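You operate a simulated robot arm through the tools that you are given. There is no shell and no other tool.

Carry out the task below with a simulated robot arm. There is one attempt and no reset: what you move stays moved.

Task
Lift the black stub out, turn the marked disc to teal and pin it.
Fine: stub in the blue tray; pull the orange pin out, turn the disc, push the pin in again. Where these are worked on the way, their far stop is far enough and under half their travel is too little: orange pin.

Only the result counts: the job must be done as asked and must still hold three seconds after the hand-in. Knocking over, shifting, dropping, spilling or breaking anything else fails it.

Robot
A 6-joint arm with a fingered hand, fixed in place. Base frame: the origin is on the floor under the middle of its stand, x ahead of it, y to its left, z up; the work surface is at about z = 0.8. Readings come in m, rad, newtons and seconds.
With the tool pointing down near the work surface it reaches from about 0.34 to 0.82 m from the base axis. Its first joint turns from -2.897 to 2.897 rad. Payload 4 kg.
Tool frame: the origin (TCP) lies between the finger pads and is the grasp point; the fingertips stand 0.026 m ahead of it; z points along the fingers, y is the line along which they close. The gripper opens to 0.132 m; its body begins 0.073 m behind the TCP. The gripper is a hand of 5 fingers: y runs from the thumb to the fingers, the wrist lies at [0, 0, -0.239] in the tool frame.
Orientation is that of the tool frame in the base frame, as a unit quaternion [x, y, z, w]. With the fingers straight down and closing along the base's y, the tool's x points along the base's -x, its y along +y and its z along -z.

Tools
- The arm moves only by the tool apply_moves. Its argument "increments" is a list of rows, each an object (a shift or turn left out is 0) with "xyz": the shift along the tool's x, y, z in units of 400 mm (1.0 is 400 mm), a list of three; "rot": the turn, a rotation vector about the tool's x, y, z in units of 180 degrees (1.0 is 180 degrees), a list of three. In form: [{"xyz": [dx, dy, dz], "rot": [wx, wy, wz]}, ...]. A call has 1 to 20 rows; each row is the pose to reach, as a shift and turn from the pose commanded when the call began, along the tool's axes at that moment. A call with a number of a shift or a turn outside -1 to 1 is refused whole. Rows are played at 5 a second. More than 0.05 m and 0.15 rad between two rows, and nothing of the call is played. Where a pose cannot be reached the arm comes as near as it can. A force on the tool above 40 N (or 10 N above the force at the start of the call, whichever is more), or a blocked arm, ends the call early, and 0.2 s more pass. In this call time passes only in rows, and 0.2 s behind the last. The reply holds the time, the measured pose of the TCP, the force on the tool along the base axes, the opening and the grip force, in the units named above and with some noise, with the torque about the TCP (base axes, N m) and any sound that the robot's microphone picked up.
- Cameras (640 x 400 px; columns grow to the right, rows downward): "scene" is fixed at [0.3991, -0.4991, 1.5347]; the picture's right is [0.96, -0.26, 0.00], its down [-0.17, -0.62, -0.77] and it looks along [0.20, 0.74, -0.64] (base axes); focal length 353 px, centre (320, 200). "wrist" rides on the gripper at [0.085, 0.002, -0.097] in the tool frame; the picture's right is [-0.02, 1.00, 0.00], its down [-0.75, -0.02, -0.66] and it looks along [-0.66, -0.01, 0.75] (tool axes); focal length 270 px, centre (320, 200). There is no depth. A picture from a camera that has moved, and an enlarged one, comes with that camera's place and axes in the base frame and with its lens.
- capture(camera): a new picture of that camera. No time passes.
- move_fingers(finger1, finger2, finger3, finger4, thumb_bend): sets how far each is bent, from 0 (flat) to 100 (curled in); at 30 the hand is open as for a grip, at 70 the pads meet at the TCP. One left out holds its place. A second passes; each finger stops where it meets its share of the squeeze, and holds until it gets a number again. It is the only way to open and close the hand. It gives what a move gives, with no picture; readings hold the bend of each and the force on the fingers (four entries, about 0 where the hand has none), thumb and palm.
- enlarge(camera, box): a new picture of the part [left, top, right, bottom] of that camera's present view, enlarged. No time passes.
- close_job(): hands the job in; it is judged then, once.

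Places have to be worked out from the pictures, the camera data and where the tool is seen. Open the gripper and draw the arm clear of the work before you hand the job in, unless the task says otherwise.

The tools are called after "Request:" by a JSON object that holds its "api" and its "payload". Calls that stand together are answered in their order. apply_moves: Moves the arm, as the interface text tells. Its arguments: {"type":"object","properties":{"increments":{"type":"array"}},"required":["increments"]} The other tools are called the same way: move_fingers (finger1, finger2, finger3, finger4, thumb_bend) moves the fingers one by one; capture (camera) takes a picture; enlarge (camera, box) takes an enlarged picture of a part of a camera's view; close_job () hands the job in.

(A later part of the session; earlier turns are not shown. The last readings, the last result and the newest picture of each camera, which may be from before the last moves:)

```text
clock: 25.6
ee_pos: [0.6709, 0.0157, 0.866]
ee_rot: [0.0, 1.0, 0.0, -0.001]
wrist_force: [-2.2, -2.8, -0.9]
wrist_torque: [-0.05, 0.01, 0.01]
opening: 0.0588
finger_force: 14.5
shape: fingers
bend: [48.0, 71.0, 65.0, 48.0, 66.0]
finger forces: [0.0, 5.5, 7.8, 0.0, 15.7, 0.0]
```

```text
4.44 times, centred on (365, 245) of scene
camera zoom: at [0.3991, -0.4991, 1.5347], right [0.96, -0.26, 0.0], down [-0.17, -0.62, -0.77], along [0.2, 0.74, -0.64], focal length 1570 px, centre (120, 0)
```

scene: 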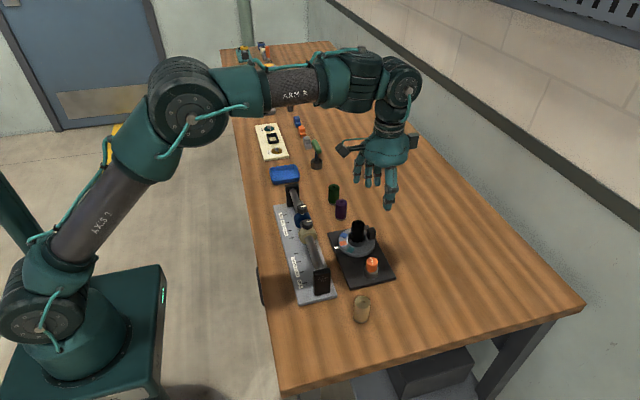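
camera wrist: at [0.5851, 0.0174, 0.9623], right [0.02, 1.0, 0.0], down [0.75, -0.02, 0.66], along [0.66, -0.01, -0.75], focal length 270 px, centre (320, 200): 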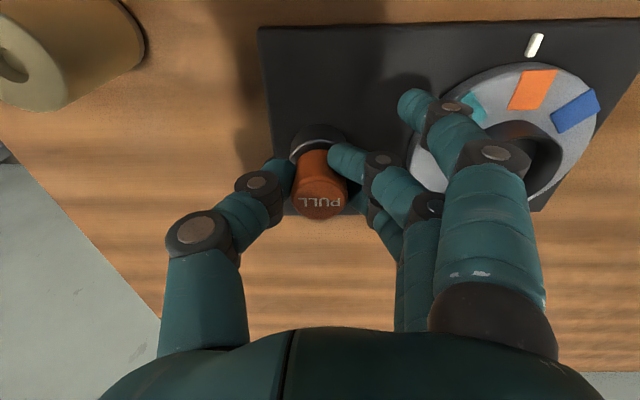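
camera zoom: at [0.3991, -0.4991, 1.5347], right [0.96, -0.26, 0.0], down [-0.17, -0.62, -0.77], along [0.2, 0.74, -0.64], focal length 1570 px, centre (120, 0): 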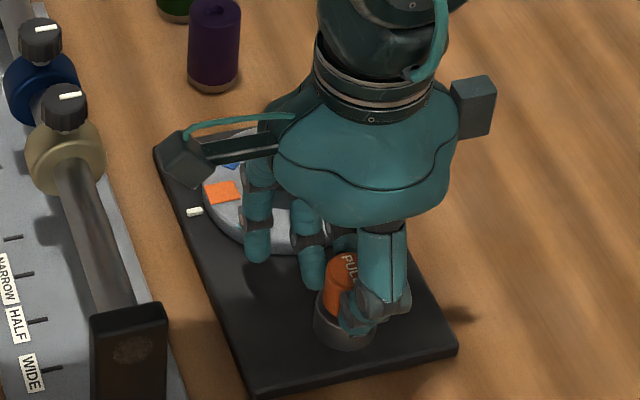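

The pin is gripped with about 15 N. I'll pull straight up slowly by 10 mm and watch the force.

Request:
{"api": "apply_moves", "payload": {"increments": [{"xyz": [0, 0, -0.006]}, {"xyz": [0, 0, -0.0125]}, {"xyz": [0, 0, -0.019]}, {"xyz": [0, 0, -0.025]}]}}

Request:
{"api": "capture", "payload": {"camera": "wrist"}}

Request:
{"api": "enlarge", "payload": {"camera": "scene", "box": [320, 200, 410, 290]}}

```text
clock: 26.6
ee_pos: [0.6708, 0.0153, 0.8752]
ee_rot: [0.0, 1.0, 0.001, 0.0]
wrist_force: [0.3, -4.0, -2.3]
wrist_torque: [-0.08, -0.03, -0.02]
opening: 0.0591
finger_force: 14.4
shape: fingers
bend: [48.0, 71.0, 65.0, 48.0, 66.0]
finger forces: [0.0, 5.2, 8.0, 0.1, 15.7, 0.0]
```

```text
taken
camera wrist: at [0.5849, 0.0175, 0.9721], right [0.02, 1.0, 0.0], down [0.75, -0.02, 0.66], along [0.66, -0.01, -0.75], focal length 270 px, centre (320, 200)
```

wrist: 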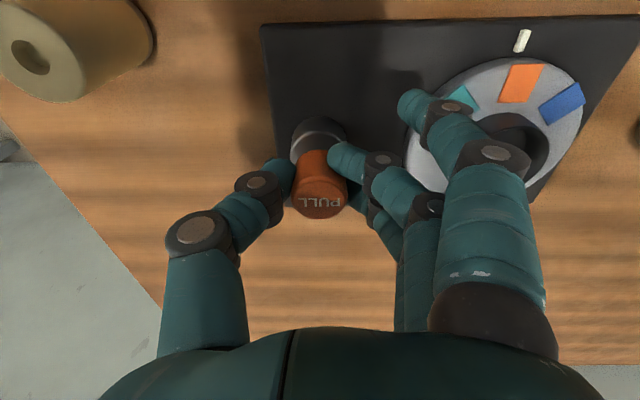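

```text
4.44 times, centred on (365, 245) of scene
camera zoom: at [0.3991, -0.4991, 1.5347], right [0.96, -0.26, 0.0], down [-0.17, -0.62, -0.77], along [0.2, 0.74, -0.64], focal length 1570 px, centre (120, 0)
```

zoom: 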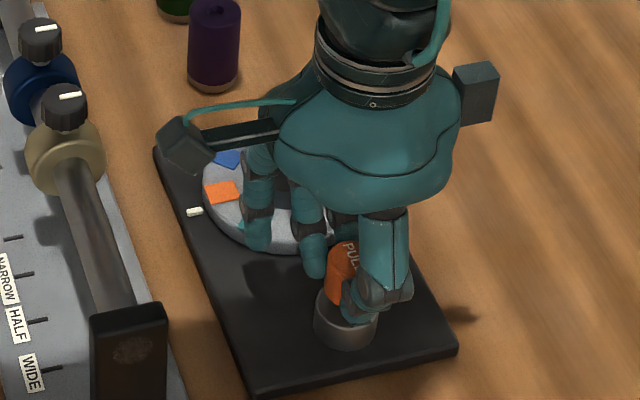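

The pin rises with the hand at only ~2 N of resistance. I'll keep pulling another 10 mm and check.

Request:
{"api": "apply_moves", "payload": {"increments": [{"xyz": [0, 0, -0.006]}, {"xyz": [0, 0, -0.0125]}, {"xyz": [0, 0, -0.019]}, {"xyz": [0, 0, -0.025]}]}}

Request:
{"api": "enlarge", "payload": {"camera": "scene", "box": [320, 200, 410, 290]}}

```text
clock: 27.6
ee_pos: [0.6709, 0.0155, 0.8831]
ee_rot: [0.0, 1.0, -0.001, -0.001]
wrist_force: [3.2, -3.2, -15.1]
wrist_torque: [0.01, -0.06, 0.02]
opening: 0.0591
finger_force: 12.9
shape: fingers
bend: [48.0, 71.0, 64.0, 48.0, 66.0]
finger forces: [0.0, 5.0, 7.8, 0.0, 13.1, 0.1]
```

```text
4.44 times, centred on (365, 245) of scene
camera zoom: at [0.3991, -0.4991, 1.5347], right [0.96, -0.26, 0.0], down [-0.17, -0.62, -0.77], along [0.2, 0.74, -0.64], focal length 1570 px, centre (120, 0)
```

zoom: 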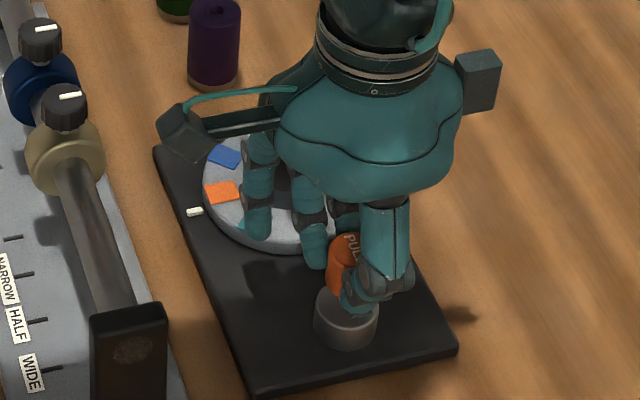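

Resistance jumped to 15 N at about 18 mm of travel, which reads as the far stop. I'll relax 1.5 mm of the strain, then open the fingers and check that the pin stays up.

Request:
{"api": "apply_moves", "payload": {"increments": [{"xyz": [0, 0, 0.004]}]}}

Request:
{"api": "capture", "payload": {"camera": "wrist"}}

Request:
{"api": "move_fingers", "payload": {"finger2": 54, "finger3": 52, "thumb_bend": 52}}

Request:
{"api": "capture", "payload": {"camera": "wrist"}}

Request:
{"api": "enlarge", "payload": {"camera": "scene", "box": [320, 200, 410, 290]}}

```text
clock: 28.0
ee_pos: [0.6707, 0.0147, 0.883]
ee_rot: [-0.001, 1.0, 0.0, 0.0]
wrist_force: [-1.1, 1.6, -9.3]
wrist_torque: [0.07, -0.03, 0.0]
opening: 0.0591
finger_force: 13.8
shape: fingers
bend: [48.0, 71.0, 64.0, 48.0, 66.0]
finger forces: [0.0, 7.1, 8.7, 0.0, 11.8, 0.0]
```

```text
taken
camera wrist: at [0.5847, 0.017, 0.9802], right [0.02, 1.0, 0.0], down [0.75, -0.01, 0.66], along [0.66, -0.01, -0.75], focal length 270 px, centre (320, 200)
```

wrist: 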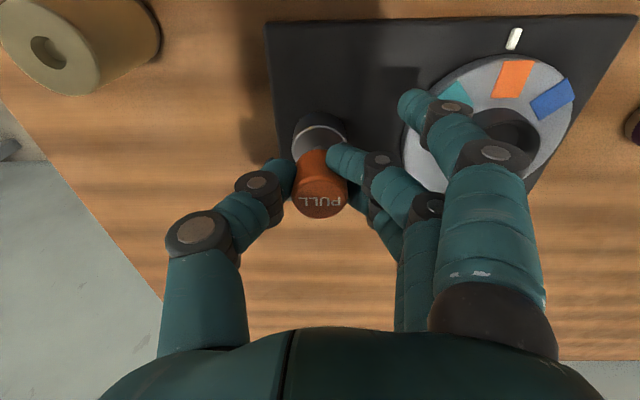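

```text
clock: 29.0
ee_pos: [0.6702, 0.0156, 0.8824]
ee_rot: [0.0, 1.0, 0.0, 0.0]
wrist_force: [-0.4, -0.3, -0.7]
wrist_torque: [0.03, 0.01, 0.03]
opening: 0.0748
finger_force: 0.1
shape: fingers
bend: [48.0, 54.0, 52.0, 48.0, 52.0]
finger forces: [0.0, 0.0, 0.0, 0.0, 0.0, 0.0]
```

```text
taken
camera wrist: at [0.5847, 0.0167, 0.9801], right [0.02, 1.0, 0.0], down [0.75, -0.02, 0.66], along [0.66, -0.01, -0.75], focal length 270 px, centre (320, 200)
```

wrist: 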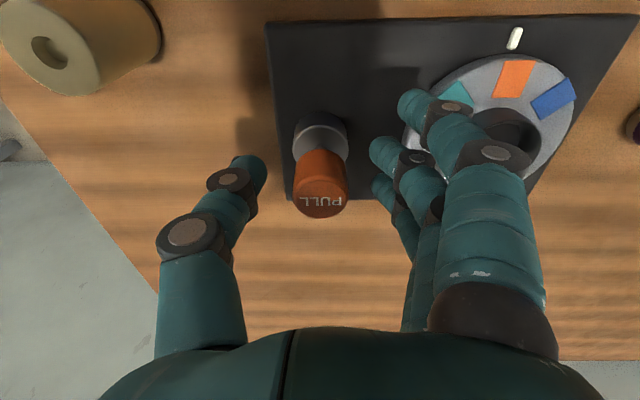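

```text
4.44 times, centred on (365, 245) of scene
camera zoom: at [0.3991, -0.4991, 1.5347], right [0.96, -0.26, 0.0], down [-0.17, -0.62, -0.77], along [0.2, 0.74, -0.64], focal length 1570 px, centre (120, 0)
```

zoom: 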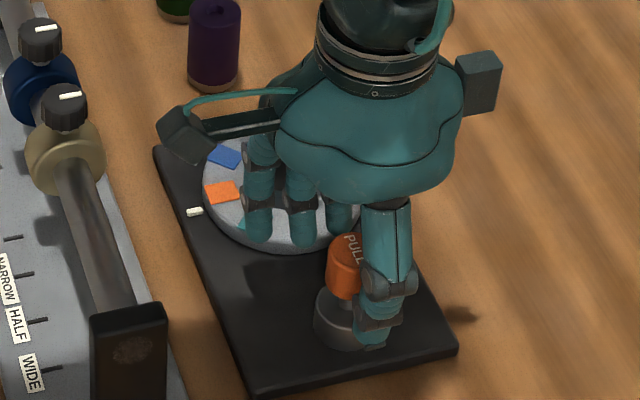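

The pin stays up on its own with its stem showing below. I'll raise the hand clear, then move above the lug at about (0.708, 0.121).

Request:
{"api": "apply_moves", "payload": {"increments": [{"xyz": [0, 0, -0.04]}, {"xyz": [0, 0, -0.12]}, {"xyz": [0, 0, -0.22]}, {"xyz": [0, 0, -0.29]}, {"xyz": [-0.03, 0.08, -0.29]}, {"xyz": [-0.06, 0.17, -0.29]}, {"xyz": [-0.093, 0.2635, -0.27]}, {"xyz": [-0.093, 0.2635, -0.2]}]}}

Request:
{"api": "capture", "payload": {"camera": "wrist"}}

Request:
{"api": "enlarge", "payload": {"camera": "scene", "box": [310, 180, 430, 300]}}

```text
clock: 30.8
ee_pos: [0.7063, 0.1212, 0.9623]
ee_rot: [0.0, 1.0, 0.0, 0.0]
wrist_force: [0.3, 0.7, -0.1]
wrist_torque: [-0.01, -0.01, 0.01]
opening: 0.075
finger_force: 0.0
shape: fingers
bend: [48.0, 54.0, 52.0, 48.0, 52.0]
finger forces: [0.0, 0.0, 0.2, 0.0, 0.0, 0.0]
```

```text
taken
camera wrist: at [0.6213, 0.1228, 1.0592], right [0.02, 1.0, 0.0], down [0.75, -0.02, 0.66], along [0.66, -0.01, -0.75], focal length 270 px, centre (320, 200)
```

wrist: 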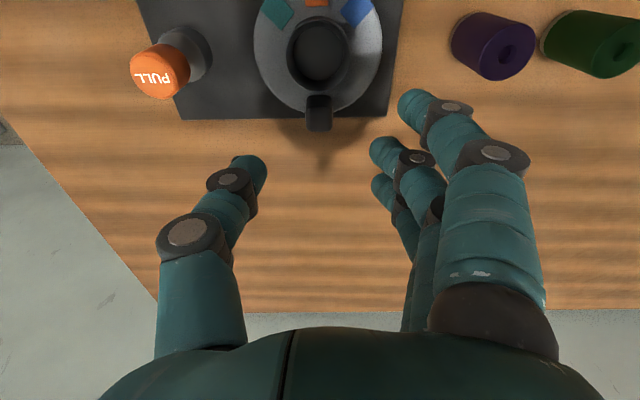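

```text
3.33 times, centred on (370, 240) of scene
camera zoom: at [0.3991, -0.4991, 1.5347], right [0.96, -0.26, 0.0], down [-0.17, -0.62, -0.77], along [0.2, 0.74, -0.64], focal length 1177 px, centre (153, 67)
```

zoom: 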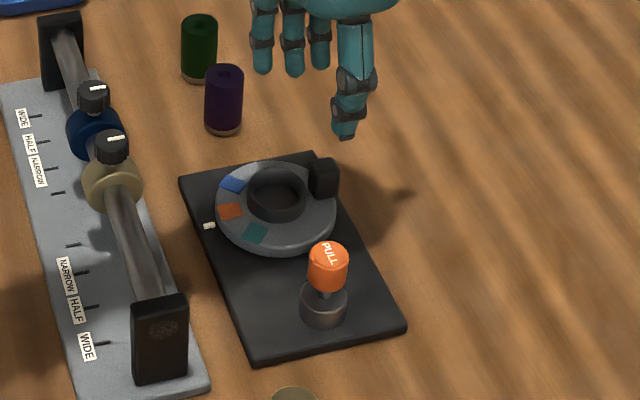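

The lug is centred under the hand at about (0.7075, 0.121), top z≈0.87. I'll descend to TCP z≈0.880 so the tips straddle the lug but stay above the cup rim (~0.85).

Request:
{"api": "apply_moves", "payload": {"increments": [{"xyz": [-0.003, 0, 0.06]}, {"xyz": [-0.003, 0, 0.12]}, {"xyz": [-0.003, 0, 0.17]}, {"xyz": [-0.003, 0, 0.205]}]}}

Request:
{"api": "capture", "payload": {"camera": "wrist"}}

Request:
{"api": "enlarge", "payload": {"camera": "scene", "box": [320, 190, 410, 280]}}

```text
clock: 31.8
ee_pos: [0.7086, 0.121, 0.8795]
ee_rot: [0.0, 1.0, 0.0, -0.001]
wrist_force: [-0.9, 0.2, 0.9]
wrist_torque: [-0.01, 0.0, -0.02]
opening: 0.0747
finger_force: 0.1
shape: fingers
bend: [48.0, 54.0, 52.0, 48.0, 52.0]
finger forces: [0.0, 0.0, 0.1, 0.1, 0.0, 0.0]
```

```text
taken
camera wrist: at [0.623, 0.1229, 0.9773], right [0.02, 1.0, 0.0], down [0.75, -0.02, 0.66], along [0.66, -0.01, -0.75], focal length 270 px, centre (320, 200)
```

wrist: 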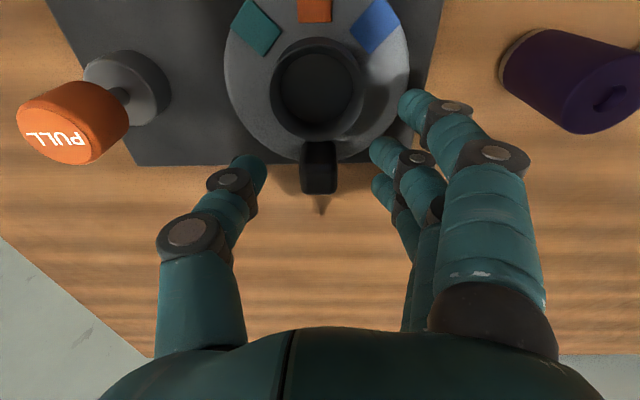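

```text
4.44 times, centred on (365, 235) of scene
camera zoom: at [0.3991, -0.4991, 1.5347], right [0.96, -0.26, 0.0], down [-0.17, -0.62, -0.77], along [0.2, 0.74, -0.64], focal length 1570 px, centre (120, 44)
```

zoom: 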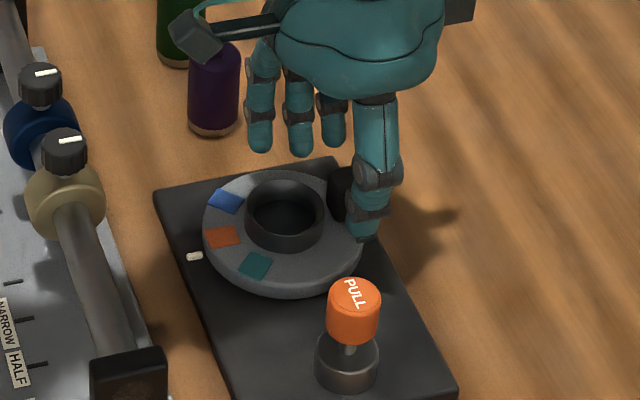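

The thumb and fingers straddle the lug. I'll close them on it now.

Request:
{"api": "move_fingers", "payload": {"finger2": 74, "finger3": 74, "thumb_bend": 74}}

Request:
{"api": "capture", "payload": {"camera": "wrist"}}

Request:
{"api": "enlarge", "payload": {"camera": "scene", "box": [320, 190, 410, 280]}}

```text
clock: 32.8
ee_pos: [0.7078, 0.1212, 0.8808]
ee_rot: [0.0, 1.0, -0.001, 0.0]
wrist_force: [-0.3, -4.9, -1.6]
wrist_torque: [-0.07, 0.0, 0.08]
opening: 0.0557
finger_force: 7.0
shape: fingers
bend: [48.0, 74.0, 66.0, 48.0, 68.0]
finger forces: [0.1, 0.1, 5.8, 0.1, 8.4, 0.0]
```

```text
taken
camera wrist: at [0.6229, 0.1227, 0.9776], right [0.02, 1.0, 0.0], down [0.75, -0.02, 0.66], along [0.66, -0.01, -0.75], focal length 270 px, centre (320, 200)
```

wrist: 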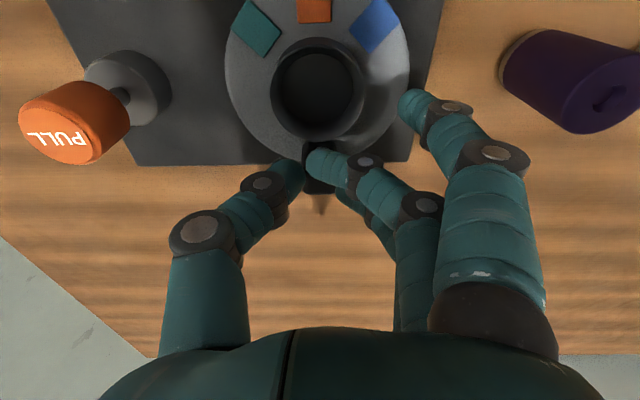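

```text
4.44 times, centred on (365, 235) of scene
camera zoom: at [0.3991, -0.4991, 1.5347], right [0.96, -0.26, 0.0], down [-0.17, -0.62, -0.77], along [0.2, 0.74, -0.64], focal length 1570 px, centre (120, 44)
```

zoom: 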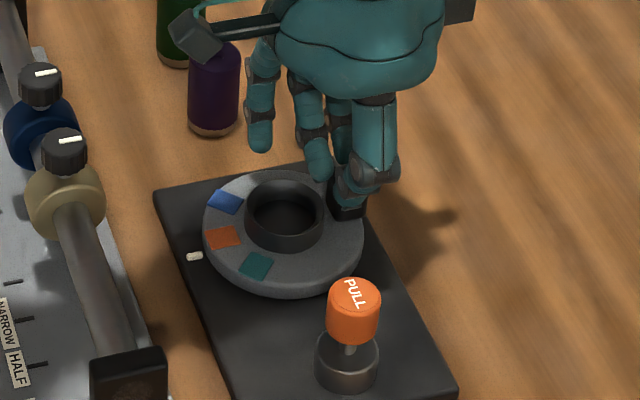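

Finger 2 slid past the lug's inner side (no force), while finger 3 and thumb hold it near its outer edge. I'll open again, shift 5 mm inward so finger 3 and thumb sit squarely on the lug, and keep finger 2 open.

Request:
{"api": "move_fingers", "payload": {"finger2": 50, "finger3": 54, "thumb_bend": 56}}

Request:
{"api": "apply_moves", "payload": {"increments": [{"xyz": [0.006, 0, 0]}, {"xyz": [0.013, 0, 0]}]}}

Request:
{"api": "move_fingers", "payload": {"finger3": 74, "thumb_bend": 74}}

Request:
{"api": "capture", "payload": {"camera": "wrist"}}

```text
clock: 33.8
ee_pos: [0.7093, 0.1218, 0.881]
ee_rot: [0.0, 1.0, 0.0, -0.001]
wrist_force: [0.8, 0.0, 0.1]
wrist_torque: [0.0, 0.0, 0.01]
opening: 0.0686
finger_force: 0.0
shape: fingers
bend: [48.0, 50.0, 54.0, 48.0, 56.0]
finger forces: [0.0, 0.0, 0.0, 0.0, 0.1, 0.1]
```

```text
clock: 34.4
ee_pos: [0.7025, 0.1211, 0.8816]
ee_rot: [-0.001, 1.0, 0.0, 0.0]
wrist_force: [0.1, 0.3, 0.1]
wrist_torque: [0.02, 0.03, 0.0]
opening: 0.0687
finger_force: 0.1
shape: fingers
bend: [48.0, 50.0, 54.0, 48.0, 56.0]
finger forces: [0.0, 0.0, 0.0, 0.0, 0.1, 0.0]
```

```text
clock: 35.4
ee_pos: [0.7031, 0.1202, 0.8824]
ee_rot: [0.001, 1.0, 0.0, -0.001]
wrist_force: [-6.1, -2.6, 12.0]
wrist_torque: [-0.18, 0.1, -0.02]
opening: 0.0491
finger_force: 16.3
shape: fingers
bend: [48.0, 50.0, 66.0, 48.0, 72.0]
finger forces: [0.0, 0.0, 6.0, 0.0, 26.7, 0.0]
```

```text
taken
camera wrist: at [0.6172, 0.1223, 0.9784], right [0.02, 1.0, 0.0], down [0.75, -0.02, 0.66], along [0.66, -0.01, -0.75], focal length 270 px, centre (320, 200)
```

wrist: 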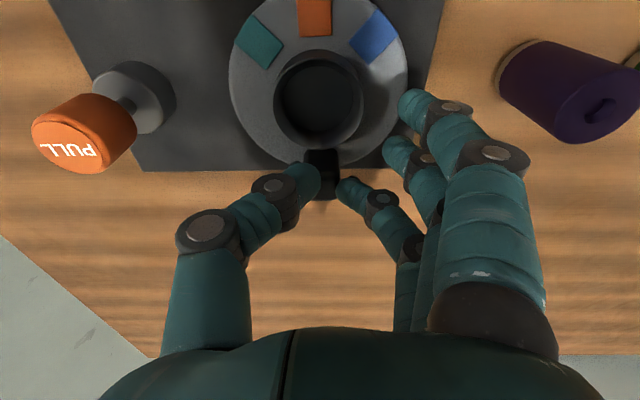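

The upward 12 N and 27 N on the thumb suggest the thumb tip is bearing on something such as the cup rim or lug edge. I'll ease the thumb back a little.

Request:
{"api": "move_fingers", "payload": {"finger3": 66, "thumb_bend": 66}}

Request:
{"api": "enlarge", "payload": {"camera": "wrist", "box": [220, 60, 430, 230]}}

Request:
{"api": "enlarge", "payload": {"camera": "scene", "box": [330, 200, 390, 260]}}

```text
clock: 36.4
ee_pos: [0.7027, 0.1197, 0.883]
ee_rot: [0.0, 1.0, 0.0, 0.001]
wrist_force: [-7.7, 0.2, 23.4]
wrist_torque: [-0.22, 0.16, -0.04]
opening: 0.0495
finger_force: 16.8
shape: fingers
bend: [48.0, 50.0, 64.0, 48.0, 71.0]
finger forces: [0.1, 0.0, 2.2, 0.0, 31.6, 0.1]
```

```text
2.35 times, centred on (325, 145) of wrist
camera zoom: at [0.6171, 0.1223, 0.9786], right [0.02, 1.0, 0.0], down [0.75, -0.02, 0.66], along [0.66, -0.01, -0.75], focal length 636 px, centre (308, 329)
```

zoom: 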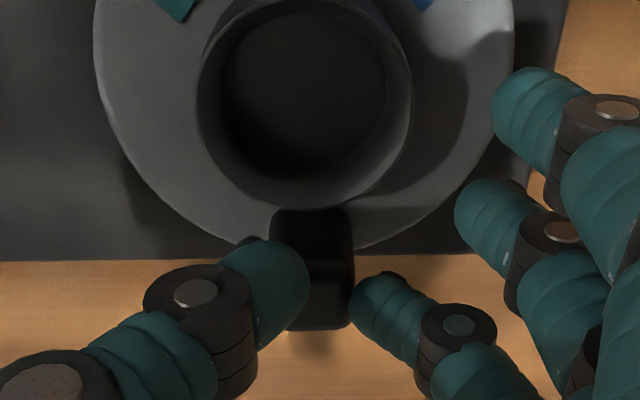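

```text
6.67 times, centred on (360, 230) of scene
camera zoom: at [0.3991, -0.4991, 1.5347], right [0.96, -0.26, 0.0], down [-0.17, -0.62, -0.77], along [0.2, 0.74, -0.64], focal length 2354 px, centre (53, 0)
```

zoom: 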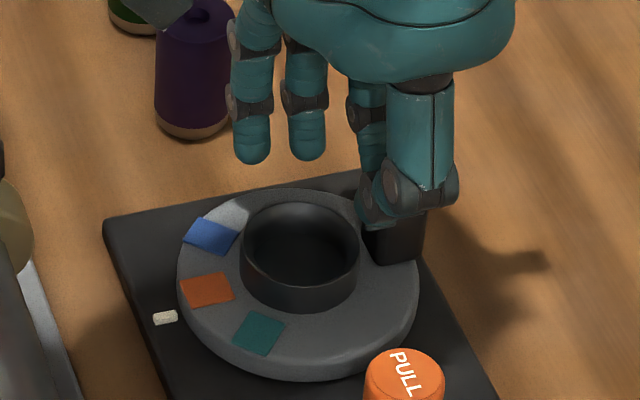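

The thumb tip has ridden up onto the lug's top edge and is jammed there (31 N). I'll lift the hand straight up 25 mm to free it before reopening.

Request:
{"api": "apply_moves", "payload": {"increments": [{"xyz": [0, 0, -0.01]}, {"xyz": [0, 0, -0.025]}, {"xyz": [0, 0, -0.045]}, {"xyz": [0, 0, -0.065]}]}}

Request:
{"api": "enlarge", "payload": {"camera": "wrist", "box": [200, 0, 440, 200]}}

Request:
{"api": "enlarge", "payload": {"camera": "scene", "box": [320, 190, 410, 280]}}

```text
clock: 37.4
ee_pos: [0.7029, 0.1193, 0.9067]
ee_rot: [0.0, 1.0, 0.0, 0.001]
wrist_force: [0.5, 0.3, 0.2]
wrist_torque: [-0.02, -0.01, 0.0]
opening: 0.0544
finger_force: 0.1
shape: fingers
bend: [48.0, 50.0, 66.0, 48.0, 66.0]
finger forces: [0.0, 0.1, 0.0, 0.0, 0.0, 0.0]
```

```text
2.00 times, centred on (320, 100) of wrist
camera zoom: at [0.6175, 0.1217, 1.0046], right [0.02, 1.0, 0.0], down [0.75, -0.02, 0.66], along [0.66, -0.01, -0.75], focal length 541 px, centre (320, 400)
```

zoom: 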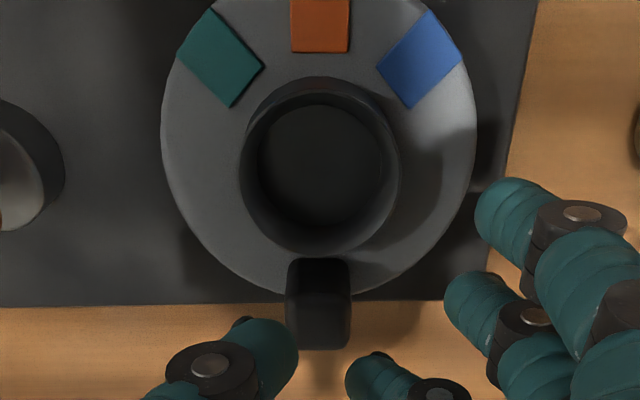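

```text
4.44 times, centred on (365, 235) of scene
camera zoom: at [0.3991, -0.4991, 1.5347], right [0.96, -0.26, 0.0], down [-0.17, -0.62, -0.77], along [0.2, 0.74, -0.64], focal length 1570 px, centre (120, 44)
```

zoom: 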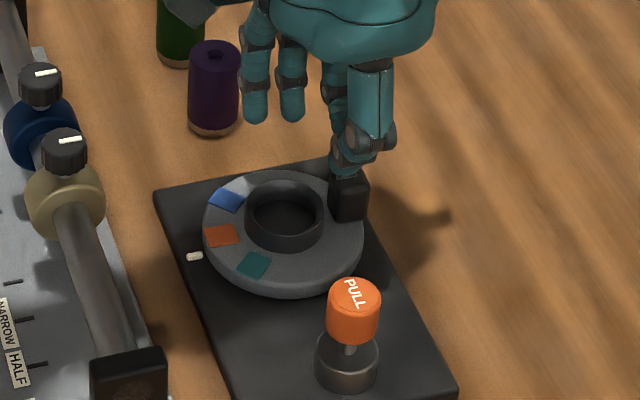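

The hand is free and the disc is still in place. Gripping the lug so close to the cup is awkward, so I'll push it instead: use finger 1 as a peg on the lug's +y face, with the other fingers outboard of the disc. First I set the fingers and move up and out.

Request:
{"api": "apply_moves", "payload": {"increments": [{"xyz": [0, 0, -0.04]}, {"xyz": [0, 0, -0.083]}, {"xyz": [-0.04, -0.01, -0.083]}, {"xyz": [-0.08, -0.02, -0.083]}, {"xyz": [-0.115, -0.03, -0.083]}]}}

Request:
{"api": "move_fingers", "payload": {"finger1": 50, "finger2": 48, "finger3": 48, "finger4": 48, "thumb_bend": 48}}

Request:
{"api": "capture", "payload": {"camera": "wrist"}}

Request:
{"api": "enlarge", "payload": {"camera": "scene", "box": [310, 150, 430, 280]}}

```text
clock: 38.6
ee_pos: [0.7495, 0.1075, 0.9402]
ee_rot: [-0.001, 1.0, 0.0, 0.0]
wrist_force: [0.2, -0.3, 0.0]
wrist_torque: [0.0, -0.02, 0.01]
opening: 0.0544
finger_force: 0.1
shape: fingers
bend: [48.0, 50.0, 66.0, 48.0, 66.0]
finger forces: [0.0, 0.1, 0.1, 0.0, 0.1, 0.0]
```

```text
clock: 39.6
ee_pos: [0.7489, 0.1075, 0.9409]
ee_rot: [0.0, 1.0, 0.0, 0.0]
wrist_force: [0.3, 0.6, 0.2]
wrist_torque: [-0.01, 0.0, -0.04]
opening: 0.0779
finger_force: 0.1
shape: fingers
bend: [50.0, 48.0, 48.0, 48.0, 48.0]
finger forces: [0.0, 0.0, 0.0, 0.1, 0.0, 0.1]
```

```text
taken
camera wrist: at [0.6635, 0.1098, 1.0373], right [0.02, 1.0, 0.0], down [0.75, -0.02, 0.66], along [0.66, -0.01, -0.75], focal length 270 px, centre (320, 200)
```

wrist: 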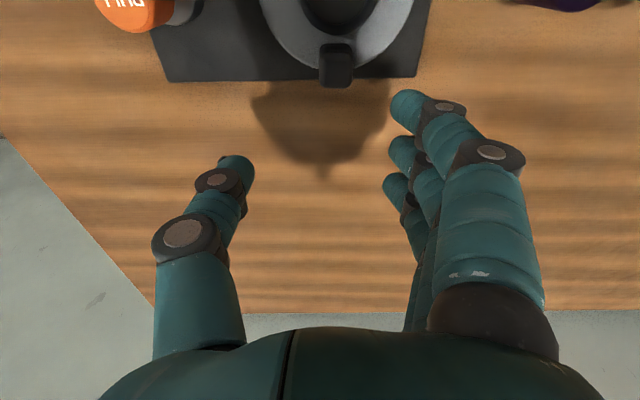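

```text
3.08 times, centred on (370, 215) of scene
camera zoom: at [0.3991, -0.4991, 1.5347], right [0.96, -0.26, 0.0], down [-0.17, -0.62, -0.77], along [0.2, 0.74, -0.64], focal length 1087 px, centre (166, 154)
```

zoom: 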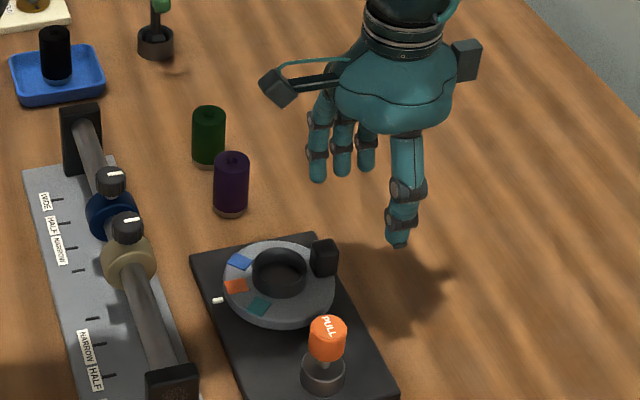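

Finger 1's tip sits at about (0.711, 0.148), some 5 mm off the lug's +y face. I'll lower to TCP z≈0.871 so its tip comes beside the lug, with 3 mm more side clearance.

Request:
{"api": "apply_moves", "payload": {"increments": [{"xyz": [0, 0.008, 0.05]}, {"xyz": [0, 0.008, 0.1]}, {"xyz": [0, 0.008, 0.145]}, {"xyz": [0, 0.008, 0.175]}]}}

Request:
{"api": "capture", "payload": {"camera": "wrist"}}

Request:
{"api": "enlarge", "payload": {"camera": "scene", "box": [320, 190, 410, 280]}}

```text
clock: 40.6
ee_pos: [0.7493, 0.1098, 0.8714]
ee_rot: [0.001, 1.0, -0.001, 0.0]
wrist_force: [-0.8, 0.5, -0.6]
wrist_torque: [0.05, 0.01, -0.01]
opening: 0.0779
finger_force: 0.2
shape: fingers
bend: [50.0, 48.0, 48.0, 48.0, 48.0]
finger forces: [0.1, 0.0, 0.0, 0.1, 0.0, 0.0]
```

```text
taken
camera wrist: at [0.6634, 0.1133, 0.9677], right [0.02, 1.0, 0.0], down [0.75, -0.02, 0.66], along [0.66, -0.01, -0.75], focal length 270 px, centre (320, 200)
```

wrist: 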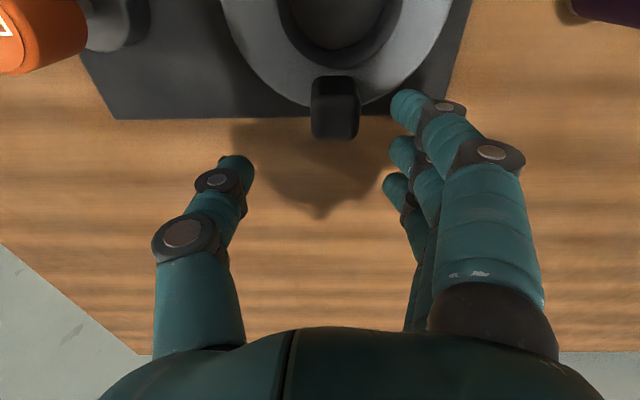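

```text
4.44 times, centred on (365, 235) of scene
camera zoom: at [0.3991, -0.4991, 1.5347], right [0.96, -0.26, 0.0], down [-0.17, -0.62, -0.77], along [0.2, 0.74, -0.64], focal length 1570 px, centre (120, 44)
```

zoom: 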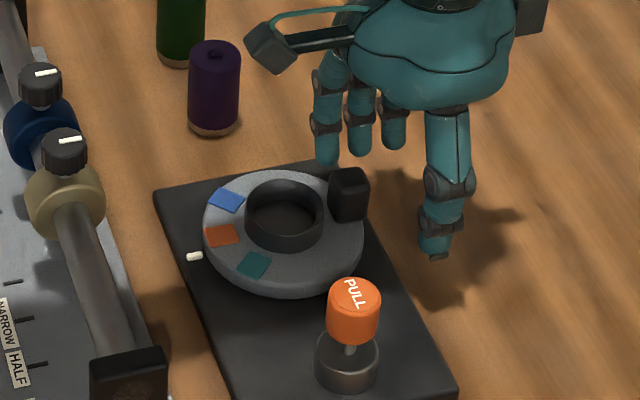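

Finger 1's tip is beside the lug with a gap of about 10 mm. I'll push in −y along a shallow arc for roughly half the turn (~25°) and check the response.

Request:
{"api": "apply_moves", "payload": {"increments": [{"xyz": [0, -0.01, 0]}, {"xyz": [0, -0.02, 0]}, {"xyz": [-0.004, -0.03, 0]}, {"xyz": [-0.008, -0.04, 0]}, {"xyz": [-0.011, -0.05, 0]}, {"xyz": [-0.013, -0.06, 0]}, {"xyz": [-0.0133, -0.0668, 0]}]}}

Request:
{"api": "capture", "payload": {"camera": "wrist"}}

Request:
{"api": "enlarge", "payload": {"camera": "scene", "box": [320, 190, 410, 280]}}

```text
clock: 42.2
ee_pos: [0.7544, 0.0855, 0.8708]
ee_rot: [0.0, 1.0, 0.0, 0.0]
wrist_force: [-0.3, 0.9, -0.3]
wrist_torque: [0.02, 0.03, -0.05]
opening: 0.0794
finger_force: 0.1
shape: fingers
bend: [49.0, 48.0, 48.0, 48.0, 48.0]
finger forces: [0.6, 0.1, 0.1, 0.1, 0.0, 0.1]
```

```text
taken
camera wrist: at [0.6692, 0.0872, 0.9678], right [0.02, 1.0, 0.0], down [0.75, -0.02, 0.66], along [0.66, -0.01, -0.75], focal length 270 px, centre (320, 200)
```

wrist: 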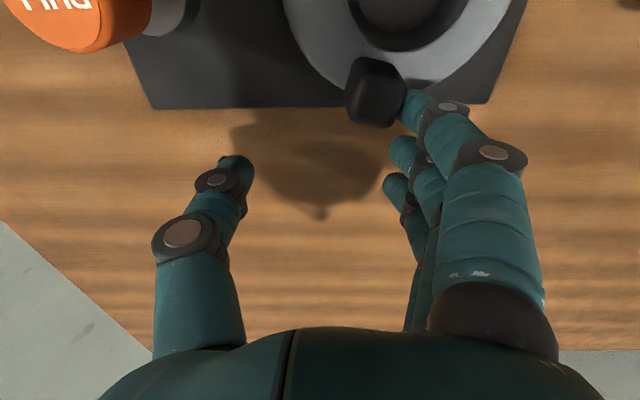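

```text
4.44 times, centred on (365, 235) of scene
camera zoom: at [0.3991, -0.4991, 1.5347], right [0.96, -0.26, 0.0], down [-0.17, -0.62, -0.77], along [0.2, 0.74, -0.64], focal length 1570 px, centre (120, 44)
```

zoom: 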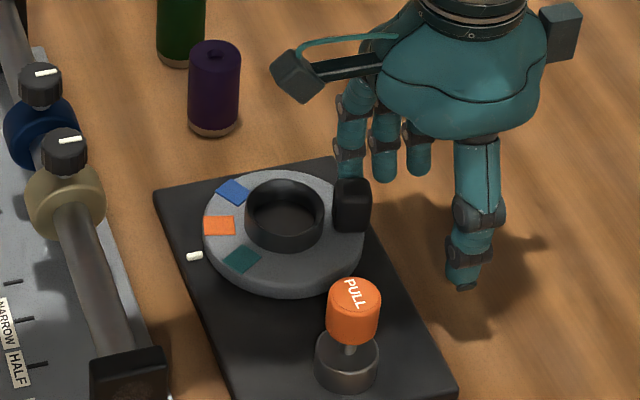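

The disc follows the finger smoothly with about 0.6 N, and has turned roughly 15°. I'll continue the push to about 38–40°, curving slightly inward.

Request:
{"api": "apply_moves", "payload": {"increments": [{"xyz": [0.001, -0.008, 0]}, {"xyz": [0.003, -0.017, 0]}, {"xyz": [0.005, -0.026, 0]}, {"xyz": [0.007, -0.035, 0]}, {"xyz": [0.009, -0.042, 0]}]}}

Request:
{"api": "capture", "payload": {"camera": "wrist"}}

Request:
{"api": "enlarge", "payload": {"camera": "scene", "box": [330, 205, 390, 265]}}

```text
clock: 43.4
ee_pos: [0.7502, 0.0684, 0.869]
ee_rot: [0.001, 1.0, -0.001, 0.0]
wrist_force: [0.0, -0.1, 1.3]
wrist_torque: [0.03, 0.02, -0.01]
opening: 0.0789
finger_force: 0.2
shape: fingers
bend: [49.0, 48.0, 48.0, 48.0, 48.0]
finger forces: [0.8, 0.1, 0.0, 0.1, 0.1, 0.0]
```

```text
taken
camera wrist: at [0.6655, 0.0706, 0.967], right [0.02, 1.0, 0.0], down [0.75, -0.02, 0.66], along [0.66, -0.01, -0.75], focal length 270 px, centre (320, 200)
```

wrist: 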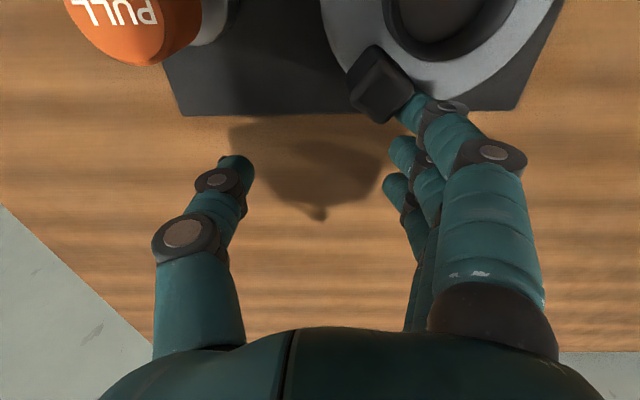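

```text
6.67 times, centred on (360, 235) of scene
camera zoom: at [0.3991, -0.4991, 1.5347], right [0.96, -0.26, 0.0], down [-0.17, -0.62, -0.77], along [0.2, 0.74, -0.64], focal length 2354 px, centre (53, -33)
```

zoom: 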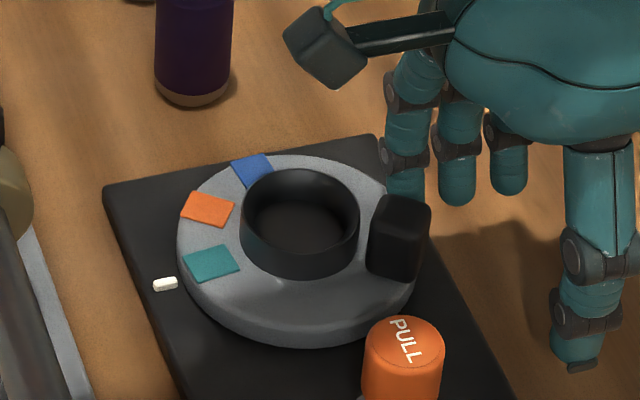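

Measured from the scene picture the disc has turned about 38–39°, with teal still about 7° short of the pointer. I'll push a further ~5°.

Request:
{"api": "apply_moves", "payload": {"increments": [{"xyz": [0.0015, -0.0045, 0]}, {"xyz": [0.003, -0.009, 0]}]}}

Request:
{"api": "enlarge", "payload": {"camera": "scene", "box": [330, 205, 390, 265]}}

```text
clock: 44.0
ee_pos: [0.7491, 0.0646, 0.8697]
ee_rot: [0.0, 1.0, -0.001, 0.0]
wrist_force: [0.8, 0.1, -0.7]
wrist_torque: [0.01, -0.03, 0.01]
opening: 0.0785
finger_force: 0.2
shape: fingers
bend: [50.0, 48.0, 48.0, 48.0, 48.0]
finger forces: [0.3, 0.1, 0.0, 0.0, 0.1, 0.0]
```

```text
6.67 times, centred on (360, 235) of scene
camera zoom: at [0.3991, -0.4991, 1.5347], right [0.96, -0.26, 0.0], down [-0.17, -0.62, -0.77], along [0.2, 0.74, -0.64], focal length 2354 px, centre (53, -33)
```

zoom: 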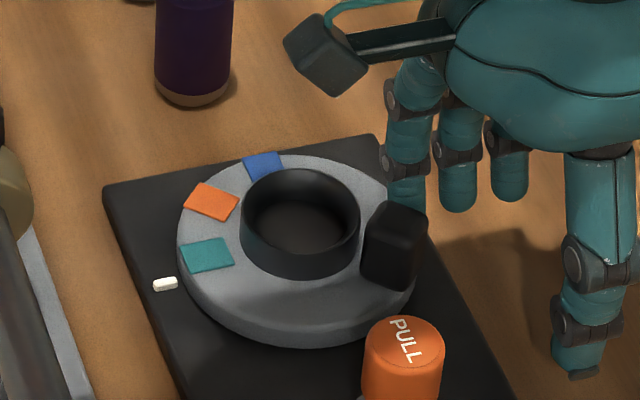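

Teal now sits where orange was originally, right at the pointer. I'll back finger 1 away from the lug, rise, and move the camera over the disc for an accurate check.

Request:
{"api": "apply_moves", "payload": {"increments": [{"xyz": [-0.006, 0.01, 0]}, {"xyz": [-0.015, 0.03, 0]}, {"xyz": [-0.02, 0.045, -0.03]}, {"xyz": [-0.02, 0.045, -0.1]}, {"xyz": [-0.02, 0.045, -0.2]}, {"xyz": [-0.02, 0.045, -0.3]}, {"xyz": [0.06, 0.06, -0.36]}, {"xyz": [0.15, 0.08, -0.38]}, {"xyz": [0.24, 0.08, -0.38]}, {"xyz": [0.32, 0.08, -0.38]}]}}

Request:
{"api": "capture", "payload": {"camera": "wrist"}}

Request:
{"api": "enlarge", "payload": {"camera": "scene", "box": [330, 205, 390, 265]}}

```text
clock: 46.2
ee_pos: [0.6214, 0.0989, 1.0222]
ee_rot: [0.0, 1.0, 0.0, 0.0]
wrist_force: [0.2, 0.1, -0.5]
wrist_torque: [0.02, -0.02, -0.06]
opening: 0.0782
finger_force: 0.0
shape: fingers
bend: [50.0, 48.0, 48.0, 48.0, 48.0]
finger forces: [0.0, 0.0, 0.0, 0.0, 0.0, 0.0]
```

```text
taken
camera wrist: at [0.5361, 0.1001, 1.1183], right [0.02, 1.0, 0.0], down [0.75, -0.02, 0.66], along [0.66, -0.01, -0.75], focal length 270 px, centre (320, 200)
```

wrist: 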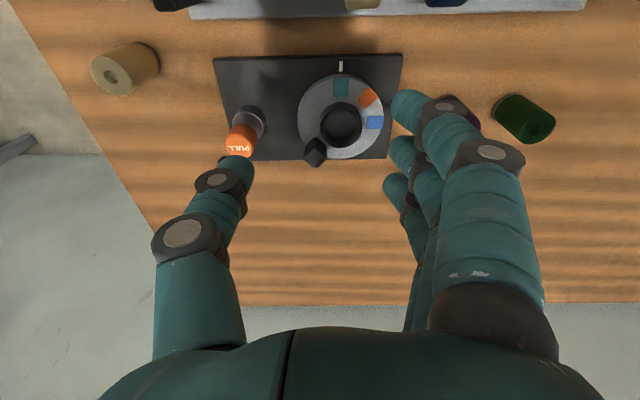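

```text
6.67 times, centred on (360, 235) of scene
camera zoom: at [0.3991, -0.4991, 1.5347], right [0.96, -0.26, 0.0], down [-0.17, -0.62, -0.77], along [0.2, 0.74, -0.64], focal length 2354 px, centre (53, -33)
```

zoom: 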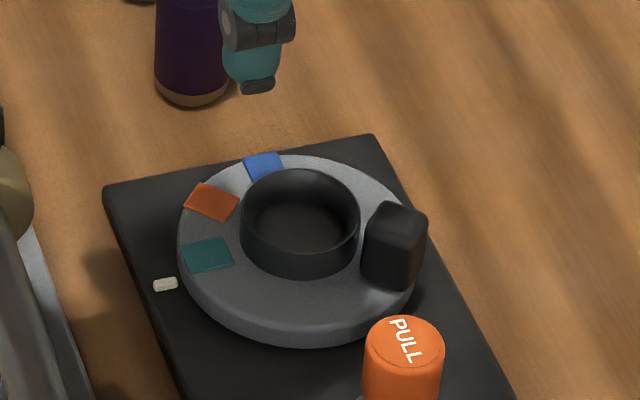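

Disc stayed put after release. I'll enlarge the wrist view to compare teal with the white pointer.

Request:
{"api": "enlarge", "payload": {"camera": "wrist", "box": [290, 50, 402, 120]}}

Request:
{"api": "enlarge", "payload": {"camera": "wrist", "box": [200, 40, 424, 180]}}

```text
5.71 times, centred on (346, 85) of wrist
camera zoom: at [0.5361, 0.1001, 1.1183], right [0.02, 1.0, 0.0], down [0.75, -0.02, 0.66], along [0.66, -0.01, -0.75], focal length 1544 px, centre (171, 857)
```

zoom: 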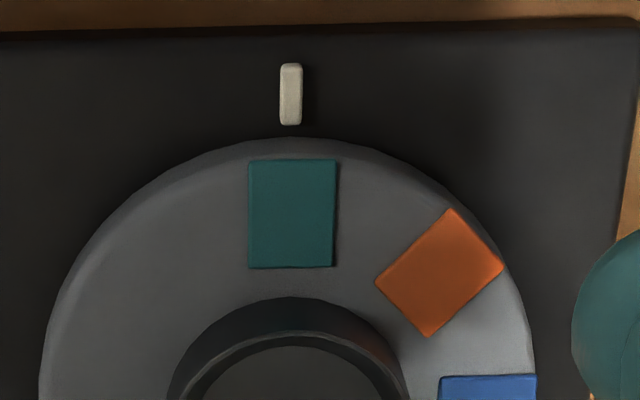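

```text
2.86 times, centred on (312, 110) of wrist
camera zoom: at [0.5361, 0.1001, 1.1183], right [0.02, 1.0, 0.0], down [0.75, -0.02, 0.66], along [0.66, -0.01, -0.75], focal length 772 px, centre (343, 457)
```

zoom: 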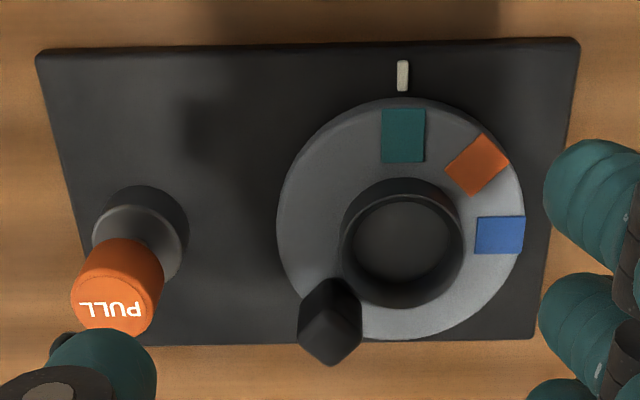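

Teal is aligned with the pointer to within about half a degree. Now I'll re-seat the pin: preset the fingers (1 and 4 tucked in a bit more to stay clear of the turned lug) and move above the pin.

Request:
{"api": "move_fingers", "payload": {"finger1": 56, "finger2": 52, "finger3": 52, "finger4": 57, "thumb_bend": 50}}

Request:
{"api": "apply_moves", "payload": {"increments": [{"xyz": [-0.04, -0.07, 0.01]}, {"xyz": [-0.08, -0.14, 0.02]}, {"xyz": [-0.124, -0.2085, 0.03]}, {"xyz": [-0.124, -0.2085, 0.1]}, {"xyz": [-0.124, -0.2085, 0.18]}]}}

Request:
{"api": "capture", "payload": {"camera": "wrist"}}

Request:
{"api": "enlarge", "payload": {"camera": "scene", "box": [310, 180, 430, 300]}}

```text
clock: 47.2
ee_pos: [0.6208, 0.0988, 1.0214]
ee_rot: [0.0, 1.0, 0.0, 0.0]
wrist_force: [0.2, 0.6, -0.7]
wrist_torque: [0.02, 0.0, -0.03]
opening: 0.067
finger_force: 0.0
shape: fingers
bend: [56.0, 52.0, 52.0, 56.0, 50.0]
finger forces: [0.0, 0.1, 0.0, 0.0, 0.1, 0.1]
```

```text
clock: 48.4
ee_pos: [0.6724, 0.0138, 0.9499]
ee_rot: [0.001, 1.0, 0.0, 0.0]
wrist_force: [0.6, -0.1, -0.3]
wrist_torque: [-0.01, 0.04, -0.01]
opening: 0.0664
finger_force: 0.0
shape: fingers
bend: [56.0, 52.0, 52.0, 56.0, 50.0]
finger forces: [0.0, 0.0, 0.0, 0.0, 0.1, 0.0]
```

```text
taken
camera wrist: at [0.5865, 0.0155, 1.0461], right [0.02, 1.0, 0.0], down [0.75, -0.02, 0.66], along [0.66, -0.01, -0.75], focal length 270 px, centre (320, 200)
```

wrist: 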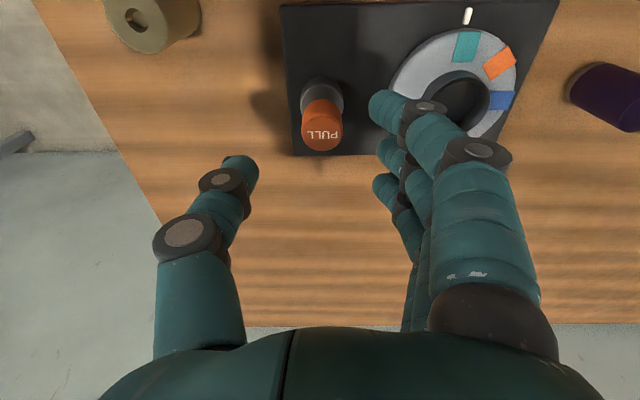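

```text
3.33 times, centred on (370, 240) of scene
camera zoom: at [0.3991, -0.4991, 1.5347], right [0.96, -0.26, 0.0], down [-0.17, -0.62, -0.77], along [0.2, 0.74, -0.64], focal length 1177 px, centre (153, 67)
```

zoom: 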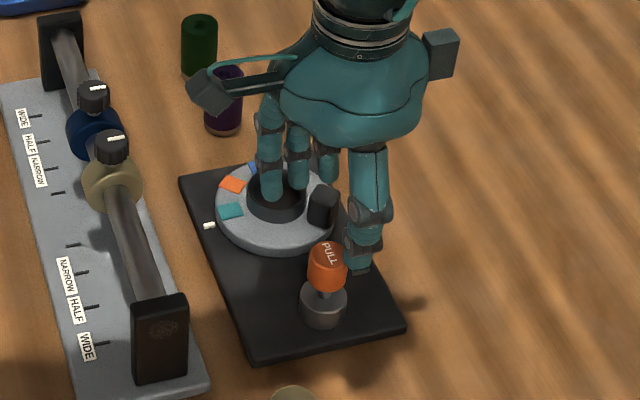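

The pin top is at about (0.6715, 0.016, 0.885). I'll centre on it and descend to the same height at which I last held it (TCP z≈0.883).

Request:
{"api": "apply_moves", "payload": {"increments": [{"xyz": [0.002, 0.004, 0.05]}, {"xyz": [0.002, 0.004, 0.1]}, {"xyz": [0.002, 0.004, 0.14]}, {"xyz": [0.002, 0.004, 0.1675]}]}}

Request:
{"api": "capture", "payload": {"camera": "wrist"}}

Request:
{"api": "enlarge", "payload": {"camera": "scene", "box": [320, 200, 410, 290]}}

```text
clock: 49.4
ee_pos: [0.6714, 0.0145, 0.8837]
ee_rot: [0.0, 1.0, 0.0, 0.0]
wrist_force: [0.7, -0.4, 0.6]
wrist_torque: [0.0, 0.0, -0.03]
opening: 0.0667
finger_force: 0.0
shape: fingers
bend: [56.0, 52.0, 52.0, 56.0, 50.0]
finger forces: [0.1, 0.1, 0.1, 0.0, 0.1, 0.0]
```

```text
taken
camera wrist: at [0.5853, 0.0175, 0.9802], right [0.02, 1.0, 0.0], down [0.75, -0.02, 0.66], along [0.66, -0.01, -0.75], focal length 270 px, centre (320, 200)
```

wrist: 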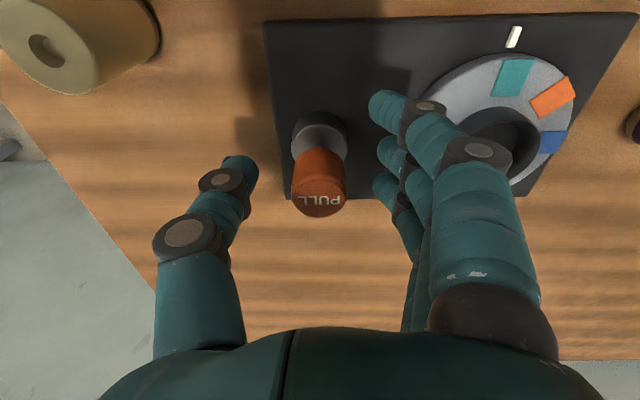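

```text
4.44 times, centred on (365, 245) of scene
camera zoom: at [0.3991, -0.4991, 1.5347], right [0.96, -0.26, 0.0], down [-0.17, -0.62, -0.77], along [0.2, 0.74, -0.64], focal length 1570 px, centre (120, 0)
```

zoom: 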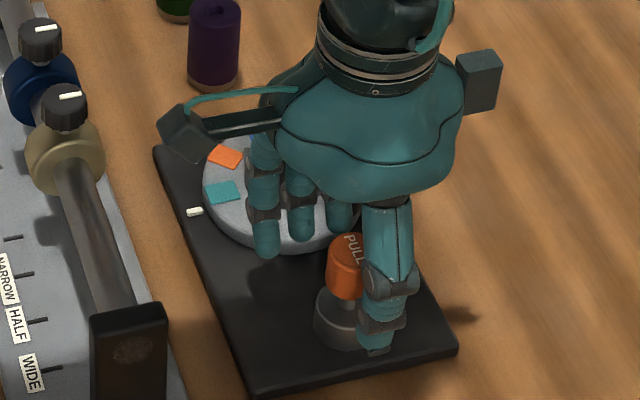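

Same geometry as when I released the pin. I'll close on it again.

Request:
{"api": "move_fingers", "payload": {"finger2": 74, "finger3": 74, "thumb_bend": 74}}

Request:
{"api": "capture", "payload": {"camera": "wrist"}}

```text
clock: 50.4
ee_pos: [0.6715, 0.0162, 0.8829]
ee_rot: [0.0, 1.0, 0.0, 0.0]
wrist_force: [-1.4, -1.4, -8.4]
wrist_torque: [0.01, 0.01, 0.01]
opening: 0.0474
finger_force: 13.3
shape: fingers
bend: [56.0, 71.0, 64.0, 56.0, 66.0]
finger forces: [0.1, 5.4, 7.7, 0.0, 14.2, 0.0]
```

```text
taken
camera wrist: at [0.5852, 0.0173, 0.9799], right [0.02, 1.0, 0.0], down [0.75, -0.02, 0.66], along [0.66, -0.01, -0.75], focal length 270 px, centre (320, 200)
```

wrist: 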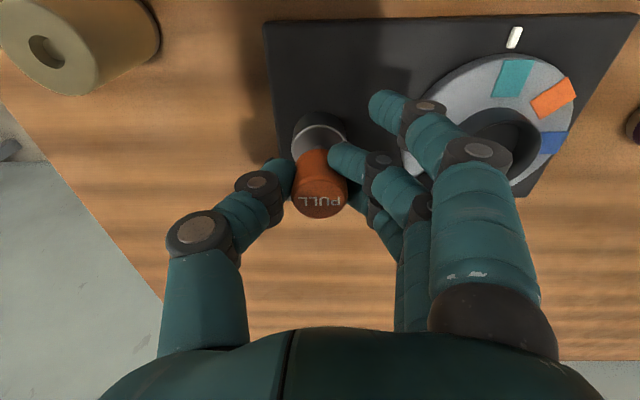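

The grip is the same as before. I'll push down 12 mm in small steps and watch for resistance.

Request:
{"api": "apply_moves", "payload": {"increments": [{"xyz": [0, 0, 0.006]}, {"xyz": [0, 0, 0.012]}, {"xyz": [0, 0, 0.018]}, {"xyz": [0, 0, 0.024]}, {"xyz": [0, 0, 0.03]}]}}

Request:
{"api": "enlarge", "payload": {"camera": "scene", "box": [320, 200, 410, 290]}}

```text
clock: 51.6
ee_pos: [0.6722, 0.015, 0.8714]
ee_rot: [0.0, 1.0, 0.0, 0.0]
wrist_force: [-3.2, -1.0, 0.2]
wrist_torque: [-0.02, 0.1, -0.02]
opening: 0.0478
finger_force: 15.7
shape: fingers
bend: [56.0, 71.0, 65.0, 56.0, 67.0]
finger forces: [0.0, 6.9, 8.2, 0.1, 15.9, 0.1]
```

```text
4.44 times, centred on (365, 245) of scene
camera zoom: at [0.3991, -0.4991, 1.5347], right [0.96, -0.26, 0.0], down [-0.17, -0.62, -0.77], along [0.2, 0.74, -0.64], focal length 1570 px, centre (120, 0)
```

zoom: 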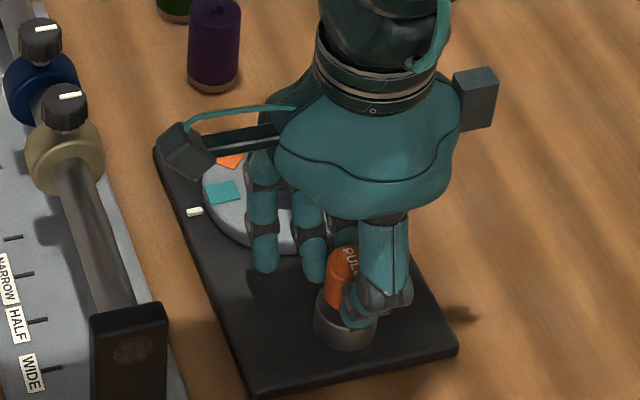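

The pin is sliding in with almost no resistance (TCP now 0.871). I'll push another 8 mm to seat it at the bottom.

Request:
{"api": "apply_moves", "payload": {"increments": [{"xyz": [0, 0, 0.005]}, {"xyz": [0, 0, 0.01]}, {"xyz": [0, 0, 0.015]}, {"xyz": [0, 0, 0.02]}]}}

Request:
{"api": "capture", "payload": {"camera": "wrist"}}

Request:
{"api": "enlarge", "payload": {"camera": "scene", "box": [320, 200, 410, 290]}}

```text
clock: 52.6
ee_pos: [0.6706, 0.0151, 0.8638]
ee_rot: [0.0, 1.0, 0.001, -0.001]
wrist_force: [-1.7, 1.8, 1.2]
wrist_torque: [0.1, -0.06, 0.01]
opening: 0.0471
finger_force: 15.6
shape: fingers
bend: [56.0, 71.0, 65.0, 56.0, 67.0]
finger forces: [0.1, 7.3, 9.3, 0.0, 13.7, 0.0]
```

```text
taken
camera wrist: at [0.5851, 0.0168, 0.9608], right [0.02, 1.0, 0.0], down [0.75, -0.02, 0.66], along [0.66, -0.01, -0.75], focal length 270 px, centre (320, 200)
```

wrist: 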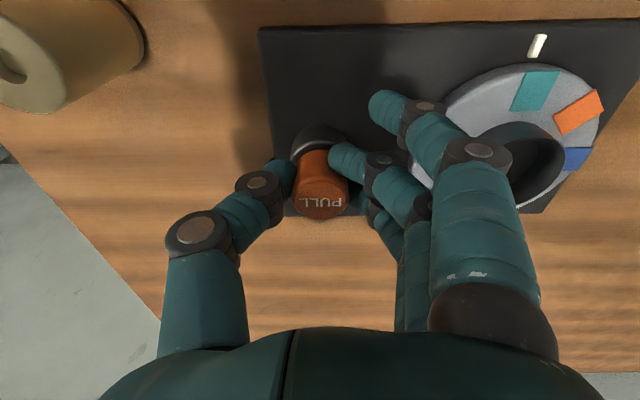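

```text
4.44 times, centred on (365, 245) of scene
camera zoom: at [0.3991, -0.4991, 1.5347], right [0.96, -0.26, 0.0], down [-0.17, -0.62, -0.77], along [0.2, 0.74, -0.64], focal length 1570 px, centre (120, 0)
```

zoom: 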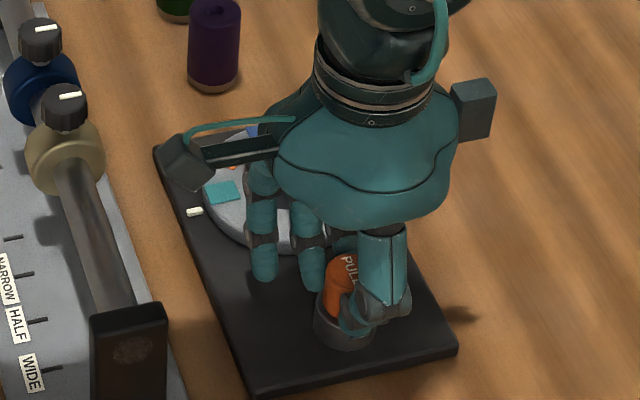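

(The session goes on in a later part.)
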